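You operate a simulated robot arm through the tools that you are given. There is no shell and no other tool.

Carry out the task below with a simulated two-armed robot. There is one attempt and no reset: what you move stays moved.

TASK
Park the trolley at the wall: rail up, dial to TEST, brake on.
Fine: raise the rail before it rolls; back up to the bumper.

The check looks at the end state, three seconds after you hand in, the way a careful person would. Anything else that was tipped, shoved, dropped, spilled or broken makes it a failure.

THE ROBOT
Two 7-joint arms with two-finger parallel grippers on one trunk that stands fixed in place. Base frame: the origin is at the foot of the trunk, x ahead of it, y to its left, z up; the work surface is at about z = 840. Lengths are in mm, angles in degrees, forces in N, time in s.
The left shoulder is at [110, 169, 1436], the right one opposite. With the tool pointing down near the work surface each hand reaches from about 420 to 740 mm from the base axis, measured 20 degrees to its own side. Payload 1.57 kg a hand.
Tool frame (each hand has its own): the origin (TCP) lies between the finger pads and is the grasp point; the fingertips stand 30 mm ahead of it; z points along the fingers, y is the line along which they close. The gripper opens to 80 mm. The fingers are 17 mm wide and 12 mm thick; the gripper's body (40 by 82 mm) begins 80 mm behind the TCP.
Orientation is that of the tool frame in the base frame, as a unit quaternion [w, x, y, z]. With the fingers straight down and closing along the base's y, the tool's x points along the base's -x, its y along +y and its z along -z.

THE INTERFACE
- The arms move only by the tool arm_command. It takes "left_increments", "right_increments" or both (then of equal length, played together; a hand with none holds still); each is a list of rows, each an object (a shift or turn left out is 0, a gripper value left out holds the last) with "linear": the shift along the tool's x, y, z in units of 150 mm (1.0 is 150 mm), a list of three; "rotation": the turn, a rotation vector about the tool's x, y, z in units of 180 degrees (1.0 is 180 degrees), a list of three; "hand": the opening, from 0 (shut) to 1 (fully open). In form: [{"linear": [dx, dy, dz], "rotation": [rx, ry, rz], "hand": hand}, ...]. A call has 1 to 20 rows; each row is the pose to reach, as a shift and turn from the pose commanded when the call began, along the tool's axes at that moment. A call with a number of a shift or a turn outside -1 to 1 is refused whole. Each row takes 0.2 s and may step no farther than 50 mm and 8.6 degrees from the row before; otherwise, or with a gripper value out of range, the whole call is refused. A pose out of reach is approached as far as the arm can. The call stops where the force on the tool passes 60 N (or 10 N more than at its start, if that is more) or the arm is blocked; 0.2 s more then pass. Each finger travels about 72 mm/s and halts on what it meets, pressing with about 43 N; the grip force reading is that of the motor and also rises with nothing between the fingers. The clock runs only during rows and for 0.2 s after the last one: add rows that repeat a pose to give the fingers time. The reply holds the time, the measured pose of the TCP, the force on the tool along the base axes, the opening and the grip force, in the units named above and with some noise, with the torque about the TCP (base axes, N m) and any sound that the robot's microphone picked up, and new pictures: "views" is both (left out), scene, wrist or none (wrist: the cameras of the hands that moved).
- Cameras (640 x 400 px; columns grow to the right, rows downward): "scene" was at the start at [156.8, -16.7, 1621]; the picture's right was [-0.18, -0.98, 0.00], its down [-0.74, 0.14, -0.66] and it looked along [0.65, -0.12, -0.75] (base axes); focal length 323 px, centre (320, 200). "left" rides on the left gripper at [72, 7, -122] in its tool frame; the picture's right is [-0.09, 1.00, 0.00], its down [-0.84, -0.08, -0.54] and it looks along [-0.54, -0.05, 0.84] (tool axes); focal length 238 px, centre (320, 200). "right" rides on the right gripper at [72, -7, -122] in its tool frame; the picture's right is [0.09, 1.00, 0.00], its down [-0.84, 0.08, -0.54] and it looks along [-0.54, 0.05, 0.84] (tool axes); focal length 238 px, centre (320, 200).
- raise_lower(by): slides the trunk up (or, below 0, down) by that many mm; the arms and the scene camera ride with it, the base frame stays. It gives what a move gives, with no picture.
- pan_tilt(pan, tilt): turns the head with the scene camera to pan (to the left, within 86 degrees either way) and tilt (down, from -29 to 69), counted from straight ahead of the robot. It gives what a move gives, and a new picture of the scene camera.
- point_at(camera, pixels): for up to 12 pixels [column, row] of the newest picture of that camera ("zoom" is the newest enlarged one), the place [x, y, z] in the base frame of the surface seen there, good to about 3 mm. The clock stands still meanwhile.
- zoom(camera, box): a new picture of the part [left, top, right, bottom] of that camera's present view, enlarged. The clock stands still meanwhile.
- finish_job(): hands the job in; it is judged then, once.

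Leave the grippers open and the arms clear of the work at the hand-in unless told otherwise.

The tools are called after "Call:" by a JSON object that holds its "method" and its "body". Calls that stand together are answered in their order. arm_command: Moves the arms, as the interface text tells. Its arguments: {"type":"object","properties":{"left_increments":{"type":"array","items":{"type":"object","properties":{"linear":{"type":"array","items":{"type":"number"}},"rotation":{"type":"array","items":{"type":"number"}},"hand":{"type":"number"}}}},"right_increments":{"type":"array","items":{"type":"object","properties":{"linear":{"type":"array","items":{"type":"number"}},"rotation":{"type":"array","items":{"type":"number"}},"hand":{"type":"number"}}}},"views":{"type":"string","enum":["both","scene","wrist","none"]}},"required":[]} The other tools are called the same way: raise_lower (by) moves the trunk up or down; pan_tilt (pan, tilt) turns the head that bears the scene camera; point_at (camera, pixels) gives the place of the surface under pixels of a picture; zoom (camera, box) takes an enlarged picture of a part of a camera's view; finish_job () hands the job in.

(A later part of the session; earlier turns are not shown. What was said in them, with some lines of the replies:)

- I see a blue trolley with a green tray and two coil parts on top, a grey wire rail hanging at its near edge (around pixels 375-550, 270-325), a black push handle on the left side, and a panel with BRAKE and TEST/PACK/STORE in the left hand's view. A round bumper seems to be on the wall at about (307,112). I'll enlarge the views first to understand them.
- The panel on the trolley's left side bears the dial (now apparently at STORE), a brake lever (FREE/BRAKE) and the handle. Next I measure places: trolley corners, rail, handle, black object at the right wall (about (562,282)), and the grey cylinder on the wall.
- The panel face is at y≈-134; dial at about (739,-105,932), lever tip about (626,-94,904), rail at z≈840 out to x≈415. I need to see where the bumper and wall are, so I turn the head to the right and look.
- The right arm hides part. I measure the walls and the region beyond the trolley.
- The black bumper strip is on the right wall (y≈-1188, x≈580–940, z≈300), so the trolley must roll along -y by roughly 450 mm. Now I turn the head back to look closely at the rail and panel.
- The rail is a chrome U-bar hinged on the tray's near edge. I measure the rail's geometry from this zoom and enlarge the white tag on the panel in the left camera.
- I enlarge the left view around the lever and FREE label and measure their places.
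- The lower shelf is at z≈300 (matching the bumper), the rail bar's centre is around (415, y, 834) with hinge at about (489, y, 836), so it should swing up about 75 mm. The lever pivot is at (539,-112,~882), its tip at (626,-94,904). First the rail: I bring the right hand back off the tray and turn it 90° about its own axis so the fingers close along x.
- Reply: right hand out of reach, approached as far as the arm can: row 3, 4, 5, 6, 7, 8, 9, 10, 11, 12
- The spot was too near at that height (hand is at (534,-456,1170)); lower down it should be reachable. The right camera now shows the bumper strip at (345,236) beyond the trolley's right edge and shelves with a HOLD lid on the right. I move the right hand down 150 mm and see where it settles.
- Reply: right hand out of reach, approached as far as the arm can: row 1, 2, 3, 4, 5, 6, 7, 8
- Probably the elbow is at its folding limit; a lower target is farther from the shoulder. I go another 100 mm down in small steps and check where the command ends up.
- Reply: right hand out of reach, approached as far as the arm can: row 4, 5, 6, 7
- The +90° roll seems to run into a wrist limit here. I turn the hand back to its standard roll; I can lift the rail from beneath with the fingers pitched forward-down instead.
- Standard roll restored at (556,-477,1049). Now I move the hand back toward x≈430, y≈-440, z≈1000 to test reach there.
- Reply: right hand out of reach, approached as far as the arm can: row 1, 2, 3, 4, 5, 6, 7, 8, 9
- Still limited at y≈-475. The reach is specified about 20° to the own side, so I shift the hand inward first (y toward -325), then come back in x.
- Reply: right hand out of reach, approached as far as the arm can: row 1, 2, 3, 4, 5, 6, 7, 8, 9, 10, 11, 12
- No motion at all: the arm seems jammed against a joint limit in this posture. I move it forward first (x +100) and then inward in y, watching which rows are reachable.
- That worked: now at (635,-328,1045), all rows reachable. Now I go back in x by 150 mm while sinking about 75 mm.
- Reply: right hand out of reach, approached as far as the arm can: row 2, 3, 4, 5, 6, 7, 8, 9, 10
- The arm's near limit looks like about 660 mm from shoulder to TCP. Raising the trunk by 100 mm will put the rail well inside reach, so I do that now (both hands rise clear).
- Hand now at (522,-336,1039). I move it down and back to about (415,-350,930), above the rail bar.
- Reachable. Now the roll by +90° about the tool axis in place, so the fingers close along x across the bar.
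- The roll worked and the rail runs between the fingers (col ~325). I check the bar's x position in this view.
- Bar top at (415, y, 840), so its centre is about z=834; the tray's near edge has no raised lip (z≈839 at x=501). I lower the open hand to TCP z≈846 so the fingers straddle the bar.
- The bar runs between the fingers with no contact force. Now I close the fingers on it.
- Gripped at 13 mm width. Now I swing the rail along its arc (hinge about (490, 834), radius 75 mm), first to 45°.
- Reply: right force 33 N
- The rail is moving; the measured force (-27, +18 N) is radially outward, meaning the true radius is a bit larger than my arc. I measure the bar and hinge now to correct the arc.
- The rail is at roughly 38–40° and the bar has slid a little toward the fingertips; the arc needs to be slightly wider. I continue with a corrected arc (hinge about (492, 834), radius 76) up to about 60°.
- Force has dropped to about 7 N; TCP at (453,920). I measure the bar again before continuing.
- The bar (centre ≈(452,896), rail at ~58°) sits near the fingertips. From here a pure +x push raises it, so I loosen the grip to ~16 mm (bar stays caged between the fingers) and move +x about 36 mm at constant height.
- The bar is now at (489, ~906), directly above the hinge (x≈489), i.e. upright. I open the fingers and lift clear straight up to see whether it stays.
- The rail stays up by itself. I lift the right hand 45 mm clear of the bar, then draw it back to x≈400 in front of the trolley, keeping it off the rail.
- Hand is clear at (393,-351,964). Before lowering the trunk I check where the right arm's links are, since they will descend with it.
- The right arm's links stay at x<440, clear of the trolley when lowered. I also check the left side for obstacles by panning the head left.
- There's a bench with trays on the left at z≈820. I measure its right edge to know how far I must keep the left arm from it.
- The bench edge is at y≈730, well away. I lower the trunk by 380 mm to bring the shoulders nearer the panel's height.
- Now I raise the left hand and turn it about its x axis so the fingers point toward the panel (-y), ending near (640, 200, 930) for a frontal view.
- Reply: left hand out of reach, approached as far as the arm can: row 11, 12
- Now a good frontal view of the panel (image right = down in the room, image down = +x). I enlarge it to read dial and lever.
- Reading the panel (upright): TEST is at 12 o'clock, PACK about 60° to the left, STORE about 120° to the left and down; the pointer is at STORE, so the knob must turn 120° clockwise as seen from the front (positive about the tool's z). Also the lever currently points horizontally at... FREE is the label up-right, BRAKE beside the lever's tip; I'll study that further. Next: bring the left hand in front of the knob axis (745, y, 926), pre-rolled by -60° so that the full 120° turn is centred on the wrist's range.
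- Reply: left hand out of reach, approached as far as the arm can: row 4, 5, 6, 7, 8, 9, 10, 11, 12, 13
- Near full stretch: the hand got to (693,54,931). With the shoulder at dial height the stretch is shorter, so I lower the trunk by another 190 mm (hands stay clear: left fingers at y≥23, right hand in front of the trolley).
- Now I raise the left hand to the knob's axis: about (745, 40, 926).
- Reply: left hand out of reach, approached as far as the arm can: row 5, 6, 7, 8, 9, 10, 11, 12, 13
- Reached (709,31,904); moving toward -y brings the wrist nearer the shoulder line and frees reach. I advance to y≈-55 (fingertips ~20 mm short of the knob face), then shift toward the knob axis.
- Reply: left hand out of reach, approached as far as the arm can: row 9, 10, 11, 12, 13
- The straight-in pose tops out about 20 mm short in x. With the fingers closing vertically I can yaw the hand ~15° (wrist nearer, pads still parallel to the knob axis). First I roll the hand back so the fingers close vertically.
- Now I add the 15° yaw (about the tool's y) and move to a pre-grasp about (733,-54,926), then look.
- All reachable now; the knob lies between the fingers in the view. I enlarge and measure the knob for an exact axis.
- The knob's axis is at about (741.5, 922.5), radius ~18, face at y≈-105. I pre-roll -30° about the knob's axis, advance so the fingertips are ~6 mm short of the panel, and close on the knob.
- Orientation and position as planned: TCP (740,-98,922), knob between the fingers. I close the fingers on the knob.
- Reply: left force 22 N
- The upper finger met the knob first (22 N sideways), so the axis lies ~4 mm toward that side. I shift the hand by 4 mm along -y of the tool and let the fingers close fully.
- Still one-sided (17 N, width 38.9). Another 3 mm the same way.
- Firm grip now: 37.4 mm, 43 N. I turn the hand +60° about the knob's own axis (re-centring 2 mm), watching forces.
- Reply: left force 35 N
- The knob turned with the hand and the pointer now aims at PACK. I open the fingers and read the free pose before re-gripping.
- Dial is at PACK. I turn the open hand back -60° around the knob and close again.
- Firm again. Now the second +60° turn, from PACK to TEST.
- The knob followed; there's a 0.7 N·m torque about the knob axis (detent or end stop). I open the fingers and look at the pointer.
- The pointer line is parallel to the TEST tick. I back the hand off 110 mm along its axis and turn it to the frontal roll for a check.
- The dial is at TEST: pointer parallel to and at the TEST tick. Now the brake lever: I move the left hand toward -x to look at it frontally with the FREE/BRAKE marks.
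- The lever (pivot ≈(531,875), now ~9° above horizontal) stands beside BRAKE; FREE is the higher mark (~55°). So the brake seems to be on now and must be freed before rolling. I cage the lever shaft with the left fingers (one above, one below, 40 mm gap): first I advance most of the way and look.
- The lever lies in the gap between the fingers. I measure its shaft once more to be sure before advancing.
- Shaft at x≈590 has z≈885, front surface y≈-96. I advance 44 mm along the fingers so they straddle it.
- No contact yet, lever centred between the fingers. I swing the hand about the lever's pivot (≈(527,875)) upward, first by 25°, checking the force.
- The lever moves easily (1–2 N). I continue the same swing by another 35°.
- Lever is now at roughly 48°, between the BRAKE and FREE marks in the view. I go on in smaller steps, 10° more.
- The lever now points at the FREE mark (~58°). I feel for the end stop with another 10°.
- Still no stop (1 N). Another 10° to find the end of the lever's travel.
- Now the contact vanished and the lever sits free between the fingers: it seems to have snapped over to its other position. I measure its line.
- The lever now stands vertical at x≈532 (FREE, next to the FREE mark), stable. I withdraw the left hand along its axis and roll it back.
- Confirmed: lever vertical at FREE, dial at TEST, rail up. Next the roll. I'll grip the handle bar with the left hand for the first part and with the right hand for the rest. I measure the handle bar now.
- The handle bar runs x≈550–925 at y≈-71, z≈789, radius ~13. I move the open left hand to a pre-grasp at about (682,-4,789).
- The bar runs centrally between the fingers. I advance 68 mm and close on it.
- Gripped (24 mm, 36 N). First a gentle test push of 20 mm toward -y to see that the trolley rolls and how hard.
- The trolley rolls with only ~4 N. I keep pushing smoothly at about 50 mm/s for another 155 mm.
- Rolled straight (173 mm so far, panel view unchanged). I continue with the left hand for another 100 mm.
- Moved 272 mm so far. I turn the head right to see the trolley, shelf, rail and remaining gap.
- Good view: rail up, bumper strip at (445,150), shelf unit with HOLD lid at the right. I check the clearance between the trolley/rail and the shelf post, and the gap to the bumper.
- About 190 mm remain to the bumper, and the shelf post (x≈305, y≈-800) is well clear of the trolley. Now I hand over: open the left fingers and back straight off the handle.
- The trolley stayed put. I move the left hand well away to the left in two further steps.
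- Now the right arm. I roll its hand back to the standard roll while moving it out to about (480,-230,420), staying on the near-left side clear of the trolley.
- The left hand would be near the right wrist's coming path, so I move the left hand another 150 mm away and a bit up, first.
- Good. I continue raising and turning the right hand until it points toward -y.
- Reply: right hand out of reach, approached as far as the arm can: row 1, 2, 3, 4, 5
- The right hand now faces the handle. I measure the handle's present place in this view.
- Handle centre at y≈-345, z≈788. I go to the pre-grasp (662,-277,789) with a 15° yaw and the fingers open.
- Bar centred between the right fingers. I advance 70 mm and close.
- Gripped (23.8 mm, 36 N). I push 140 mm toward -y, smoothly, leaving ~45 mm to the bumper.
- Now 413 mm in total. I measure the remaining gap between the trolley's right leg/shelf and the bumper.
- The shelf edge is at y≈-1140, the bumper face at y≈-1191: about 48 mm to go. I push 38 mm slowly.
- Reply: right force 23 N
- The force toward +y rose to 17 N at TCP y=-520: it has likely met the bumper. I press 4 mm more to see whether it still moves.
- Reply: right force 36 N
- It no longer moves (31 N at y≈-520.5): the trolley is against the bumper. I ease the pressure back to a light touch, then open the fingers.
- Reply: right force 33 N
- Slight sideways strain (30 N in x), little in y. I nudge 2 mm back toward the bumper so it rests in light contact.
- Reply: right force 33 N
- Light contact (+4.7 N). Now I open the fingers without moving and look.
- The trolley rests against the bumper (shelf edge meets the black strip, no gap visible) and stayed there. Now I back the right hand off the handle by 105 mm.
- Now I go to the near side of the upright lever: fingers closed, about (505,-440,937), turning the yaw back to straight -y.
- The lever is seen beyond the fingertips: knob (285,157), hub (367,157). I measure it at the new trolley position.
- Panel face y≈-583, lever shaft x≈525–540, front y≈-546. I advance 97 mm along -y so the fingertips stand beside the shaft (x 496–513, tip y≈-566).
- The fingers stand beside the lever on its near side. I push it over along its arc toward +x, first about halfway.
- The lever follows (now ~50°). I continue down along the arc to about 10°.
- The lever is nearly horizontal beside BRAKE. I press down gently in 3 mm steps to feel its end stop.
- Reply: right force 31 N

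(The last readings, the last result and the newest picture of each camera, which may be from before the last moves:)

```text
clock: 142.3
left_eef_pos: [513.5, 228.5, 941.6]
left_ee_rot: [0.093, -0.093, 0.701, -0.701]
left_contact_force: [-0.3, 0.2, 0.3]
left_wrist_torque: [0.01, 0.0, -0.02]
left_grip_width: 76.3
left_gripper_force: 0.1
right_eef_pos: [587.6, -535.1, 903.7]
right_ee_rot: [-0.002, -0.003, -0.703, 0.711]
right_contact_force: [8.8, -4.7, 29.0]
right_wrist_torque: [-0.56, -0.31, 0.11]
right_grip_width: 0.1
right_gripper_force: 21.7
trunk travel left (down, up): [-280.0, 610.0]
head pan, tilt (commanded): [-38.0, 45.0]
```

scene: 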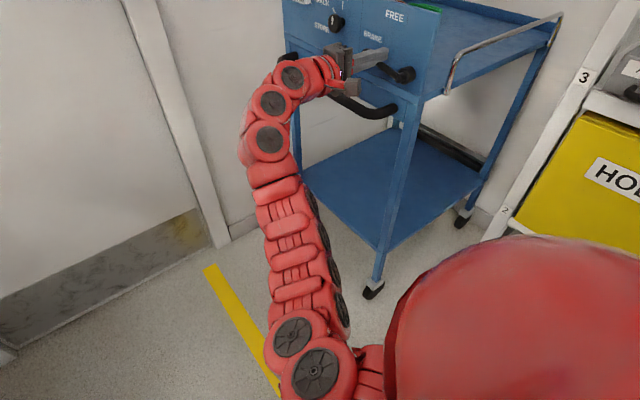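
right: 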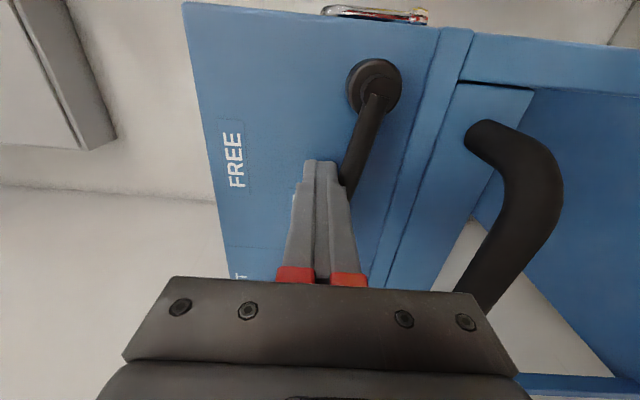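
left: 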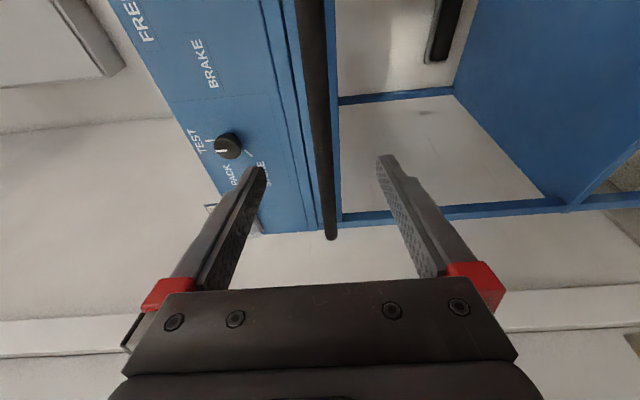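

Firm stop: 29 N with hardly any motion, so the lever is fully at BRAKE. I lift off 20 mm and withdraw the hand.

Call:
{"method": "arm_command", "body": {"right_increments": [{"linear": [0, -0.06, 0]}, {"linear": [0, -0.13, 0]}, {"linear": [0, -0.17, -0.1]}, {"linear": [0, -0.17, -0.25]}, {"linear": [0, -0.17, -0.4]}, {"linear": [0, -0.17, -0.55]}, {"linear": [0, -0.17, -0.7]}, {"linear": [0, -0.17, -0.85]}, {"linear": [0, -0.17, -0.95], "hand": 0.5}, {"linear": [0, -0.17, -1.0], "hand": 0.9}, {"linear": [0, -0.17, -1.0], "hand": 0.9}], "views": "both"}}

Call:
{"method": "zoom", "body": {"camera": "right", "box": [180, 60, 420, 260]}}

Call:
{"method": "point_at", "body": {"camera": "scene", "pixels": [[405, 75], [385, 65], [380, 62], [460, 70], [445, 95]]}}

```text
clock: 144.7
left_eef_pos: [515.0, 225.6, 941.5]
left_ee_rot: [0.092, -0.092, 0.702, -0.7]
left_contact_force: [-0.4, 0.9, 0.2]
left_wrist_torque: [0.02, 0.01, -0.01]
left_grip_width: 76.1
left_gripper_force: 0.1
right_eef_pos: [587.9, -387.6, 924.9]
right_ee_rot: [0.0, -0.002, -0.705, 0.709]
right_contact_force: [-1.0, 0.2, 0.7]
right_wrist_torque: [-0.02, 0.04, 0.03]
right_grip_width: 72.0
right_gripper_force: 0.1
trunk travel left (down, up): [-280.0, 610.0]
head pan, tilt (commanded): [-38.0, 45.0]
```

scene: 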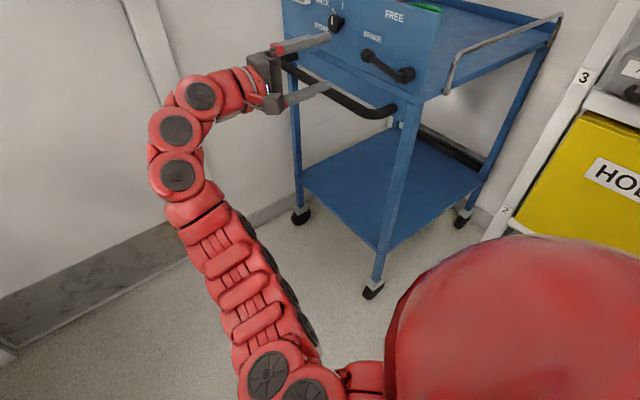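
right: 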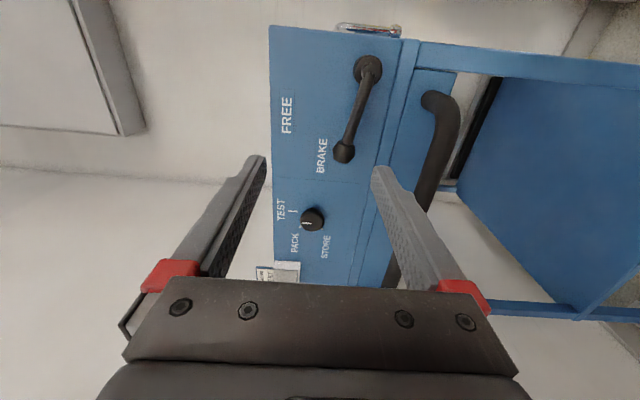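

```text
2.00 times, centred on (300, 160) of right
```

zoom: 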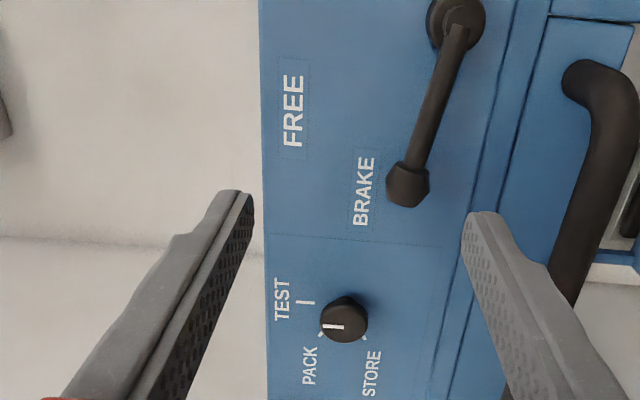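

```text
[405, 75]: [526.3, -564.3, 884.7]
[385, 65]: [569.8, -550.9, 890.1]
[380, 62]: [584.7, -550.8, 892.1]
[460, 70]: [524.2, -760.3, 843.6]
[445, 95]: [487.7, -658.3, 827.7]
```

I verify the lever's angle by measuring points along it in the right camera, and compare with the starting position.

Call:
{"method": "point_at", "body": {"camera": "right", "pixels": [[365, 85], [360, 100], [356, 115], [351, 130], [344, 153], [369, 65], [300, 222], [309, 223], [320, 155]]}}

Call:
{"method": "zoom", "body": {"camera": "scene", "box": [330, 0, 480, 130]}}

Call:
{"method": "point_at", "body": {"camera": "zoom", "pixels": [[225, 185], [250, 200], [275, 220], [205, 170], [300, 235], [325, 235], [115, 70], [95, 60]]}}

```text
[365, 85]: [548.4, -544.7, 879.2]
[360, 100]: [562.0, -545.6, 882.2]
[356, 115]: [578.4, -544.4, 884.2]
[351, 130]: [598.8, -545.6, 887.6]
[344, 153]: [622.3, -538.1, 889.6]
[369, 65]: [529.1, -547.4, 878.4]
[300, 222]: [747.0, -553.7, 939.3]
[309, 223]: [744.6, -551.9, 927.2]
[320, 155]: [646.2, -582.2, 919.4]
```

```text
3.08 times, centred on (405, 65) of scene
```

zoom: 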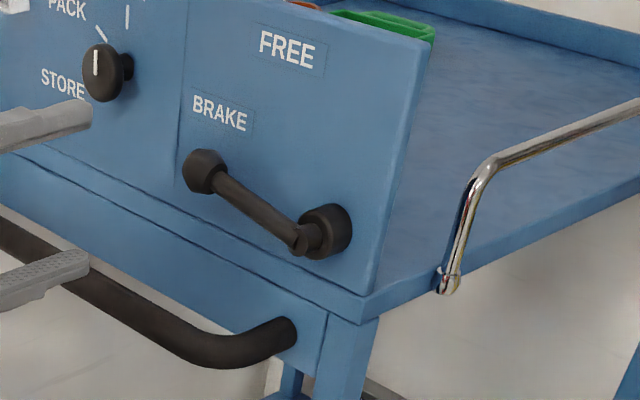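

```text
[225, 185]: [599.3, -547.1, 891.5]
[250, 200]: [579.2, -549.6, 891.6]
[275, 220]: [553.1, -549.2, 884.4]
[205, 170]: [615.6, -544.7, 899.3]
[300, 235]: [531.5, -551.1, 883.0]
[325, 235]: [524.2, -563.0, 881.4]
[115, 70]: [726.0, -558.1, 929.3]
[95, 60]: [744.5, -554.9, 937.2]
```

The lever's slope (8°) and height equal the starting BRAKE position, at its stop. I withdraw the right hand a further 150 mm to clear the view and the work.

Call:
{"method": "arm_command", "body": {"right_increments": [{"linear": [0.03, 0, -0.15]}, {"linear": [0.06, 0, -0.3]}, {"linear": [0.1, 0, -0.45]}, {"linear": [0.15, 0, -0.6]}, {"linear": [0.2, 0, -0.75]}, {"linear": [0.25, 0, -0.9]}, {"linear": [0.3, 0, -1.0]}, {"linear": [0.3, 0, -1.0]}], "views": "both"}}

Call:
{"method": "pan_tilt", "body": {"pan": -48, "tilt": 35}}

```text
clock: 146.5
left_eef_pos: [515.3, 227.3, 941.1]
left_ee_rot: [0.093, -0.092, 0.702, -0.7]
left_contact_force: [-0.4, 0.0, -0.4]
left_wrist_torque: [0.0, 0.01, -0.02]
left_grip_width: 76.1
left_gripper_force: 0.0
right_eef_pos: [544.2, -236.9, 922.4]
right_ee_rot: [-0.001, -0.002, -0.705, 0.709]
right_contact_force: [-0.4, 0.8, 0.2]
right_wrist_torque: [0.02, 0.02, -0.04]
right_grip_width: 71.5
right_gripper_force: 0.1
trunk travel left (down, up): [-280.0, 610.0]
head pan, tilt (commanded): [-38.0, 45.0]
```

scene: 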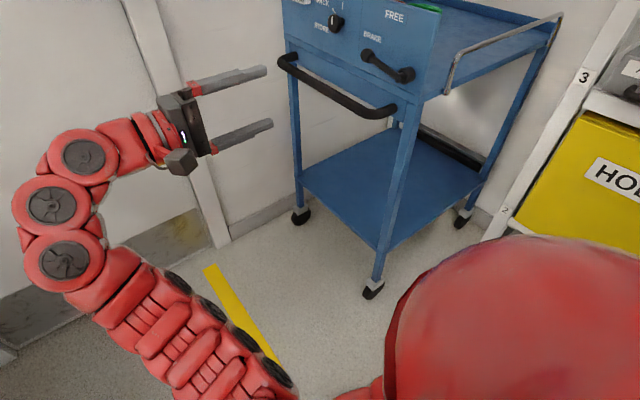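
right: 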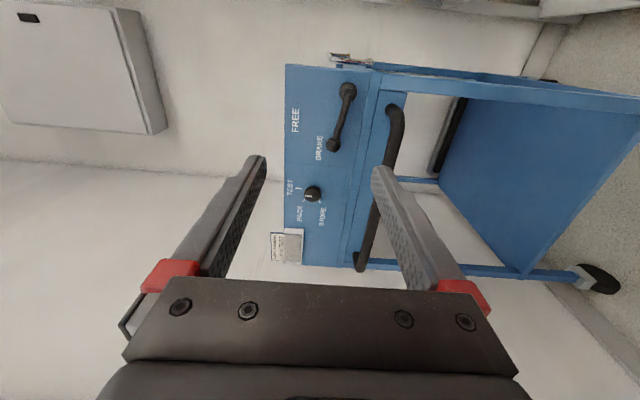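

```text
clock: 147.3
left_eef_pos: [514.6, 226.6, 941.8]
left_ee_rot: [0.092, -0.093, 0.702, -0.7]
left_contact_force: [-0.3, 0.4, -0.3]
left_wrist_torque: [0.04, 0.06, -0.03]
left_grip_width: 75.8
left_gripper_force: 0.1
right_eef_pos: [542.8, -236.3, 923.2]
right_ee_rot: [-0.002, -0.001, -0.705, 0.709]
right_contact_force: [0.6, -0.5, -0.2]
right_wrist_torque: [-0.04, 0.0, 0.01]
right_grip_width: 72.1
right_gripper_force: 0.0
trunk travel left (down, up): [-280.0, 610.0]
head pan, tilt (commanded): [-48.0, 35.0]
```

scene: 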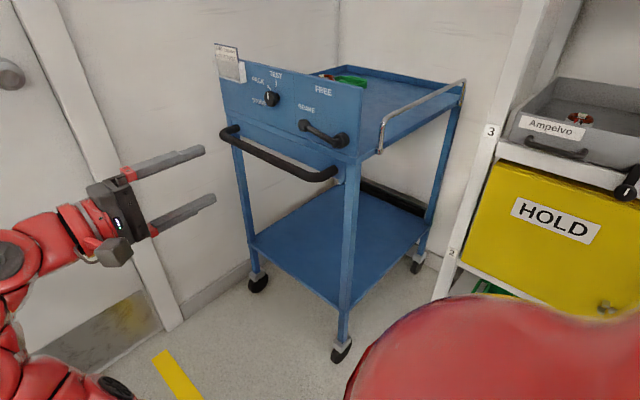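

The whole trolley is in view. I enlarge the panel, the rail and the bumper contact to verify each.

Call:
{"method": "zoom", "body": {"camera": "scene", "box": [200, 40, 380, 200]}}

Call:
{"method": "zoom", "body": {"camera": "scene", "box": [350, 150, 460, 280]}}

Call:
{"method": "point_at", "body": {"camera": "zoom", "pixels": [[150, 130], [250, 200], [300, 235], [330, 230], [200, 120], [300, 190], [360, 220], [400, 250]]}}

Call:
{"method": "zoom", "body": {"camera": "scene", "box": [360, 60, 480, 170]}}

Call:
{"method": "point_at", "body": {"camera": "zoom", "pixels": [[150, 190], [140, 260], [130, 310], [200, 160], [330, 110], [430, 75], [440, 120], [430, 150]]}}

```text
2.50 times, centred on (290, 120) of scene
```

zoom: 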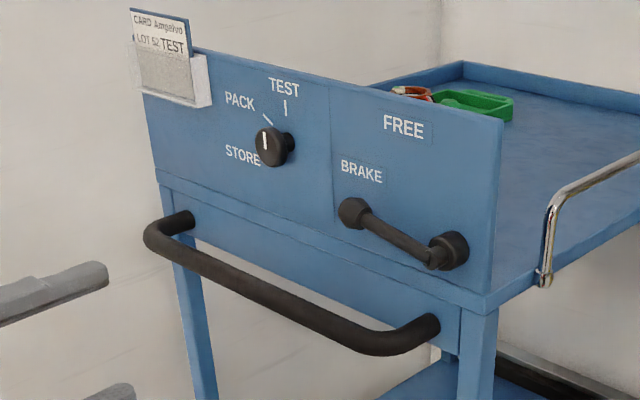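

```text
3.08 times, centred on (405, 215) of scene
```

zoom: 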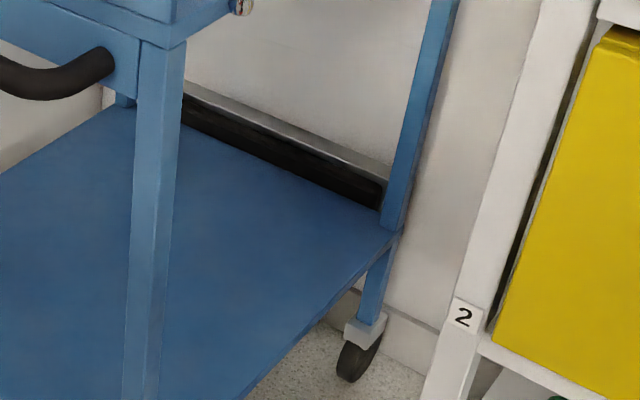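

```text
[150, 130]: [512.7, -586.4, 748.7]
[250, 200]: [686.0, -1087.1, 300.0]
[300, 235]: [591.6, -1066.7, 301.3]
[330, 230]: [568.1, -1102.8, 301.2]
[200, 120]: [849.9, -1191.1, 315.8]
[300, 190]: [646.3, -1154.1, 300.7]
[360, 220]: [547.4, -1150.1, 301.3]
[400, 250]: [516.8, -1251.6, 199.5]
```

```text
3.64 times, centred on (420, 115) of scene
```

zoom: 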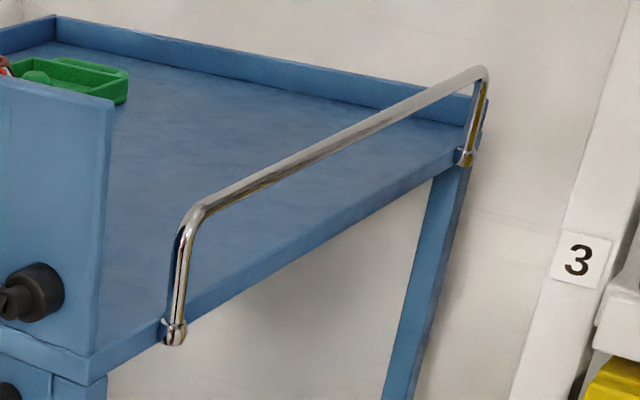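

```text
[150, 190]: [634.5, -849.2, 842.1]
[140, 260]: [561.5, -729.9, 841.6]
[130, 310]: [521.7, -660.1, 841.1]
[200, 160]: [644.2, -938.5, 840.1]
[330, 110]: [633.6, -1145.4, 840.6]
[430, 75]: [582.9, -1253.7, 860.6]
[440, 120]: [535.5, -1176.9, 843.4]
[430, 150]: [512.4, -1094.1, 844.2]
```

Rail, dial and lever look right. I check the rail's uprightness and zoom hard on the contact with the bumper.

Call:
{"method": "point_at", "body": {"camera": "zoom", "pixels": [[260, 181], [330, 146], [400, 106], [172, 333], [180, 275], [185, 230], [465, 155], [478, 100]]}}

Call:
{"method": "zoom", "body": {"camera": "scene", "box": [360, 175, 430, 230]}}

Call:
{"method": "point_at", "body": {"camera": "zoom", "pixels": [[100, 60], [100, 85], [200, 120], [200, 145], [200, 160], [300, 170], [300, 195], [300, 210], [400, 235], [400, 250], [250, 180], [150, 125]]}}

```text
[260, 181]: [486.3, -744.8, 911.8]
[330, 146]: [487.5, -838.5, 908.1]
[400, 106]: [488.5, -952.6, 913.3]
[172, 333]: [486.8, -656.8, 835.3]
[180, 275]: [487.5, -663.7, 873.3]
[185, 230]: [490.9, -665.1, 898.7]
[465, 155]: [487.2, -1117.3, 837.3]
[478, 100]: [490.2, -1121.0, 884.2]
```

```text
7.27 times, centred on (395, 202) of scene
```

zoom: 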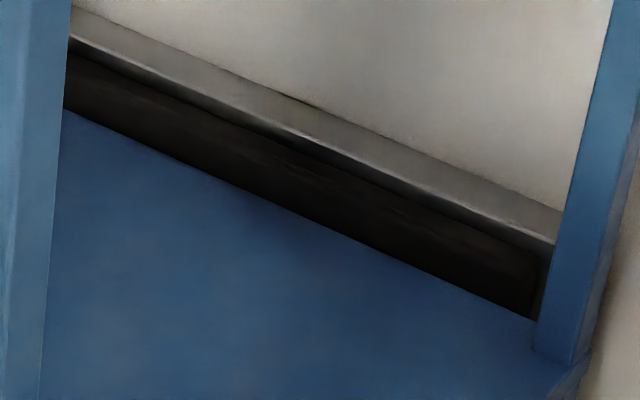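

```text
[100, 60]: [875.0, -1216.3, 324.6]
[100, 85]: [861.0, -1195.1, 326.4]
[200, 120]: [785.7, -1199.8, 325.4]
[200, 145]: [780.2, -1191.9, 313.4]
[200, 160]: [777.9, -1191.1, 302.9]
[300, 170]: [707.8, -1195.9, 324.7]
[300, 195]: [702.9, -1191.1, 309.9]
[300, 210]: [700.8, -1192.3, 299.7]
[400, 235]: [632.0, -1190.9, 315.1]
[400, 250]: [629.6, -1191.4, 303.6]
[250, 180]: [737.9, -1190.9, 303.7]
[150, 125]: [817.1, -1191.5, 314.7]
```

The bumper face is visible only down to z≈300, exactly the shelf's height. I check the shelf's edge points just below the boundary to bound any gap.

Call:
{"method": "point_at", "body": {"camera": "zoom", "pixels": [[300, 214], [300, 218], [300, 222], [300, 226], [200, 168], [200, 172], [200, 176], [450, 282], [450, 286], [450, 290], [120, 138], [500, 308]]}}

Call:
{"method": "zoom", "body": {"camera": "scene", "box": [385, 190, 405, 205]}}

```text
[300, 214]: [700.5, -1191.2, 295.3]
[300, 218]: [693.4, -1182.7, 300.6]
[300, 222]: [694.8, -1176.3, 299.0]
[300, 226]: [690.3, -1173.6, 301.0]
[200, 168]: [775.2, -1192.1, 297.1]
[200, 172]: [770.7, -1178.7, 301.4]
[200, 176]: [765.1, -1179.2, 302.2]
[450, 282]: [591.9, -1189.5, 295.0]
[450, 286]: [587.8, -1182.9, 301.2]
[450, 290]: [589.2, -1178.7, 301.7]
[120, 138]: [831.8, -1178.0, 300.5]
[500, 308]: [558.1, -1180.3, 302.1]
```

```text
16.00 times, centred on (395, 198) of scene
```

zoom: 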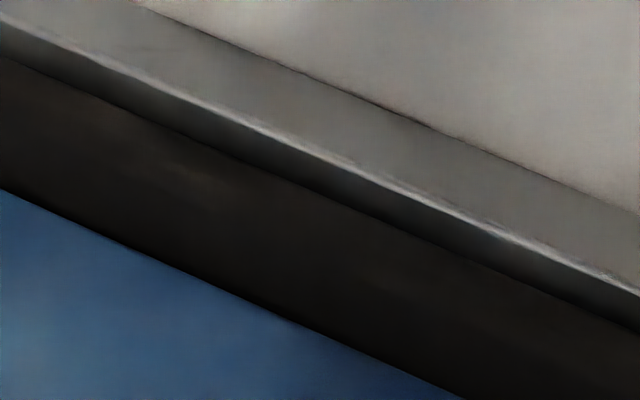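

The shelf edge appears within a few mm of the bumper face, and the push was firmly blocked there. For a steeper, better look at the contact I raise the trunk 350 mm (both hands are clear of everything) and look again.

Call:
{"method": "raise_lower", "body": {"by": 350}}

Call:
{"method": "pan_tilt", "body": {"pan": -55, "tilt": 48}}

```text
clock: 150.7
left_eef_pos: [515.9, 227.2, 1290.7]
left_ee_rot: [0.091, -0.092, 0.702, -0.701]
left_contact_force: [0.1, 0.3, 1.1]
left_wrist_torque: [-0.01, -0.01, 0.0]
left_grip_width: 75.9
left_gripper_force: 0.1
right_eef_pos: [543.8, -236.6, 1272.6]
right_ee_rot: [-0.001, -0.001, -0.705, 0.709]
right_contact_force: [0.4, 0.4, 0.7]
right_wrist_torque: [0.07, 0.01, -0.02]
right_grip_width: 72.0
right_gripper_force: 0.0
trunk travel left (down, up): [-630.0, 260.0]
head pan, tilt (commanded): [-48.0, 35.0]
```

```text
clock: 151.4
left_eef_pos: [516.4, 226.8, 1290.7]
left_ee_rot: [0.093, -0.092, 0.702, -0.7]
left_contact_force: [-0.2, -0.6, 0.6]
left_wrist_torque: [-0.01, 0.0, -0.02]
left_grip_width: 76.0
left_gripper_force: 0.1
right_eef_pos: [543.9, -236.1, 1273.7]
right_ee_rot: [-0.001, -0.002, -0.705, 0.709]
right_contact_force: [0.3, -0.5, 0.1]
right_wrist_torque: [-0.03, -0.01, -0.01]
right_grip_width: 72.1
right_gripper_force: 0.1
trunk travel left (down, up): [-630.0, 260.0]
head pan, tilt (commanded): [-55.0, 48.0]
```

scene: 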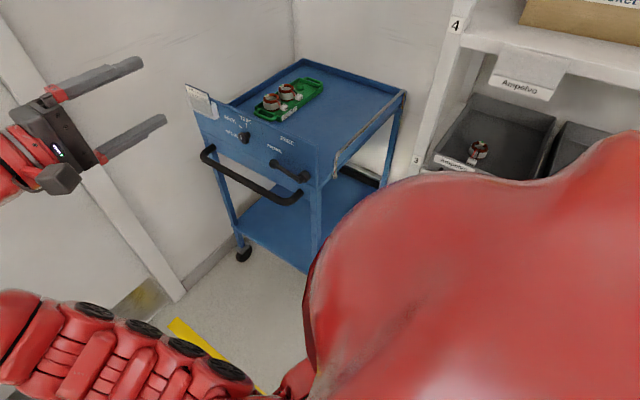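

The green tray and its coils are undisturbed. I zoom on the small window (about (355,175)) where shelf and bumper meet.

Call:
{"method": "zoom", "body": {"camera": "scene", "box": [320, 140, 400, 210]}}

Call:
{"method": "zoom", "body": {"camera": "scene", "box": [180, 60, 330, 200]}}

```text
5.71 times, centred on (360, 175) of scene
```

zoom: 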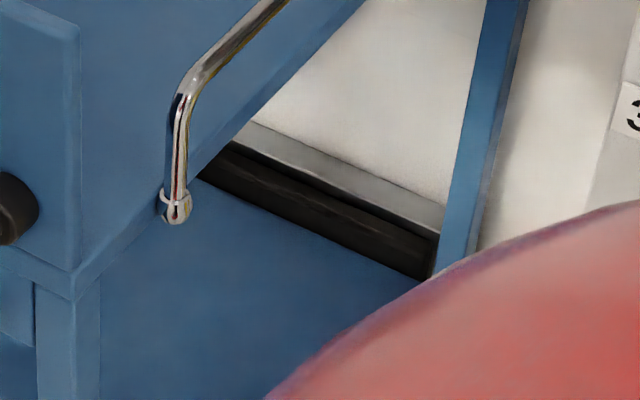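

```text
2.86 times, centred on (255, 130) of scene
```

zoom: 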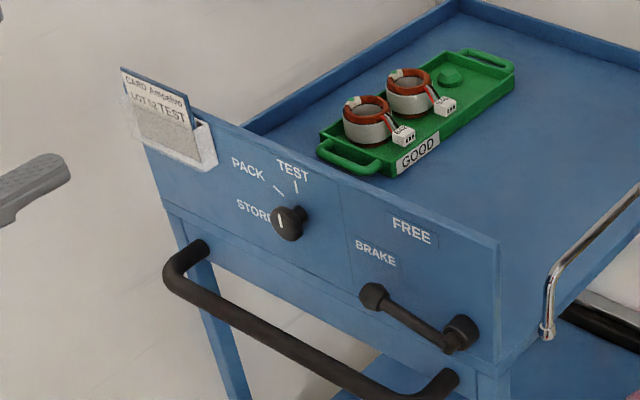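

Call:
{"method": "zoom", "body": {"camera": "scene", "box": [340, 160, 385, 195]}}

Call:
{"method": "point_at", "body": {"camera": "zoom", "pixels": [[200, 130], [200, 150], [200, 165], [200, 180], [300, 190], [300, 210], [300, 225], [300, 240], [400, 250], [400, 270], [400, 285], [400, 300]]}}

```text
11.43 times, centred on (362, 178) of scene
```

zoom: 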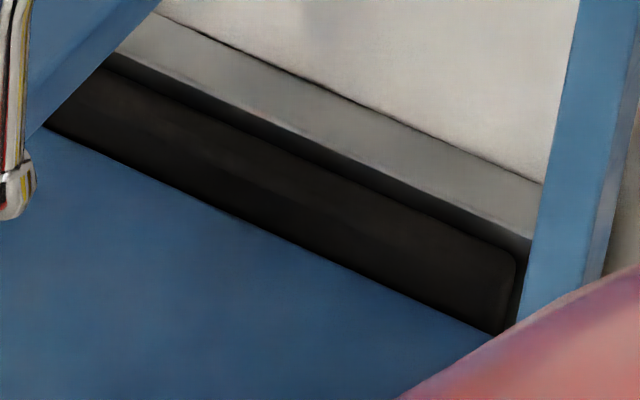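

```text
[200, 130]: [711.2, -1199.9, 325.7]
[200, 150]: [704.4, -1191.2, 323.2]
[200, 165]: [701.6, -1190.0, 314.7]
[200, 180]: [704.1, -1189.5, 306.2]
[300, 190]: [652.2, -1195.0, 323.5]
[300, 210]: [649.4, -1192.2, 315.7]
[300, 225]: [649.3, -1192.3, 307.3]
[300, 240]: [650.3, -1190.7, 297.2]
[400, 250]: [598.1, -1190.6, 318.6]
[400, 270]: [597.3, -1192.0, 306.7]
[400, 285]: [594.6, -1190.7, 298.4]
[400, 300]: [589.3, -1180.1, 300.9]
```

The bumper face is visible down to about z≈293 behind the shelf's top edge (z≈300). I measure the leg and tray outer faces too, to judge where the trolley actually touches.

Call:
{"method": "point_at", "body": {"camera": "zoom", "pixels": [[585, 100], [610, 100], [630, 100], [570, 200], [590, 200], [605, 200], [620, 200], [525, 310], [545, 250], [505, 300]]}}

Call:
{"method": "zoom", "body": {"camera": "scene", "box": [370, 80, 420, 130]}}

Call:
{"method": "point_at", "body": {"camera": "zoom", "pixels": [[250, 150], [300, 170], [320, 200], [340, 150], [280, 120], [300, 250], [350, 220], [400, 200], [420, 220], [380, 250]]}}

```text
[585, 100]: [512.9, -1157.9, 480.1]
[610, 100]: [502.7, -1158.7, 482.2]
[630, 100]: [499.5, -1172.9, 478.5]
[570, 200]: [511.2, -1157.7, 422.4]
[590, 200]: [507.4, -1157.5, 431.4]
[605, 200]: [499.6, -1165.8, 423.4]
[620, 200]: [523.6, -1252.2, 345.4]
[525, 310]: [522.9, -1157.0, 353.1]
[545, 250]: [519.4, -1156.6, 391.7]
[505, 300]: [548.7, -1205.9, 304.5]
```

```text
8.00 times, centred on (395, 105) of scene
```

zoom: 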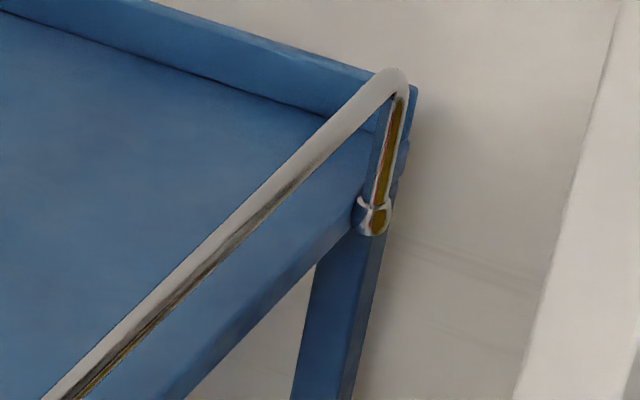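

```text
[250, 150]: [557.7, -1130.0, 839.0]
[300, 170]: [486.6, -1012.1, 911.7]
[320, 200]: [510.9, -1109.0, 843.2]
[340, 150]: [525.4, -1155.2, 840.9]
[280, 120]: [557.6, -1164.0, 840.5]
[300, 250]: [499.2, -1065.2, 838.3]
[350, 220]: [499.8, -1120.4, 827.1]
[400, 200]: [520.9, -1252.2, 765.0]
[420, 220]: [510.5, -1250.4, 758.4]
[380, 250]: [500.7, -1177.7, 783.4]
```

The trolley's right face is near y≈-1183 and the bumper near -1191, a few mm apart. I check whether the trolley is slightly yawed by measuring panel and handle at several x.

Call:
{"method": "zoom", "body": {"camera": "scene", "box": [180, 60, 330, 210]}}

Call:
{"method": "point_at", "body": {"camera": "zoom", "pixels": [[190, 180], [230, 185], [330, 200], [340, 250], [430, 260], [480, 270], [190, 300], [240, 325], [300, 355], [360, 385], [410, 285], [470, 320]]}}

```text
2.67 times, centred on (255, 135) of scene
```

zoom: 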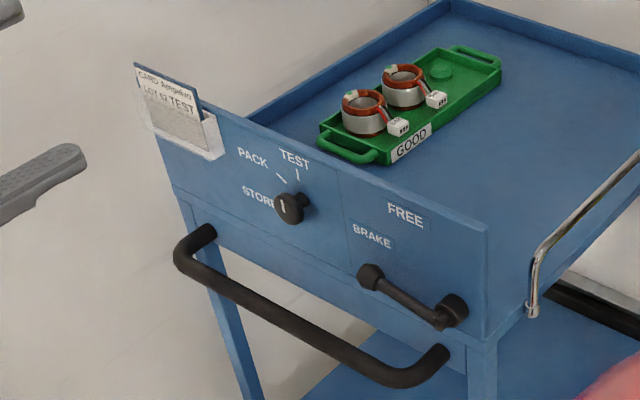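

```text
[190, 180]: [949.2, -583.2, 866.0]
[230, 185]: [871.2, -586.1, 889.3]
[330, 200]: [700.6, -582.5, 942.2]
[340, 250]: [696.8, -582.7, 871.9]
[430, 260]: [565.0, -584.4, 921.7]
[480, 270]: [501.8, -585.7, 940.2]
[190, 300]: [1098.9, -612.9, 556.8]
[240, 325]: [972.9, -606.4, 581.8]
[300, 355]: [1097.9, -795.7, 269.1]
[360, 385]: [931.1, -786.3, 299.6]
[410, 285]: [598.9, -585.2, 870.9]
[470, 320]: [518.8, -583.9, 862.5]
```

Panel readings (y≈-582.5 to -586 over x=500–950) show no yaw and about 450 mm of travel. The push was solidly blocked there at 31 N, so I take it that the trolley is up against its stop at the bumper, with only a few mm of apparent gap at the shelf's top edge. The other points check out:
- Rail is upright: bar at x≈487, above its hinge.
- Dial pointer is at TEST.
- Lever is on its BRAKE stop.
- Green tray and coils are undisturbed.
- Both grippers are open, the arms are clear, and the contact forces are about 0.

I hand the job in.

Call:
{"method": "finish_job", "body": {}}

```text
The job is handed in.
```

The trolley is parked at the right-hand wall with the rail up, the dial at TEST and the brake on. I've handed it in, and no result has come back yet.

- **Rail:** I raised it before anything rolled. It stands upright by itself and stayed up during the roll.
- **Dial:** I turned it from STORE through PACK to TEST. The pointer lines up with the TEST mark.
- **Brake:** The lever was already at BRAKE at the start, so I moved it to FREE for the roll. Afterwards I pressed it back down to its end stop.
- **Parking:** The trolley rolled straight for about 450 mm until it was firmly blocked. A 31 N push moved it no further.

**Bumper gap:** from two camera views, the lower shelf's edge looks about 7 mm short of the bumper's face. I took the block as contact with the bumper, but I could not see the parts touching.

The green tray and its coils are where they were. Both grippers are open and the arms are clear of the trolley.
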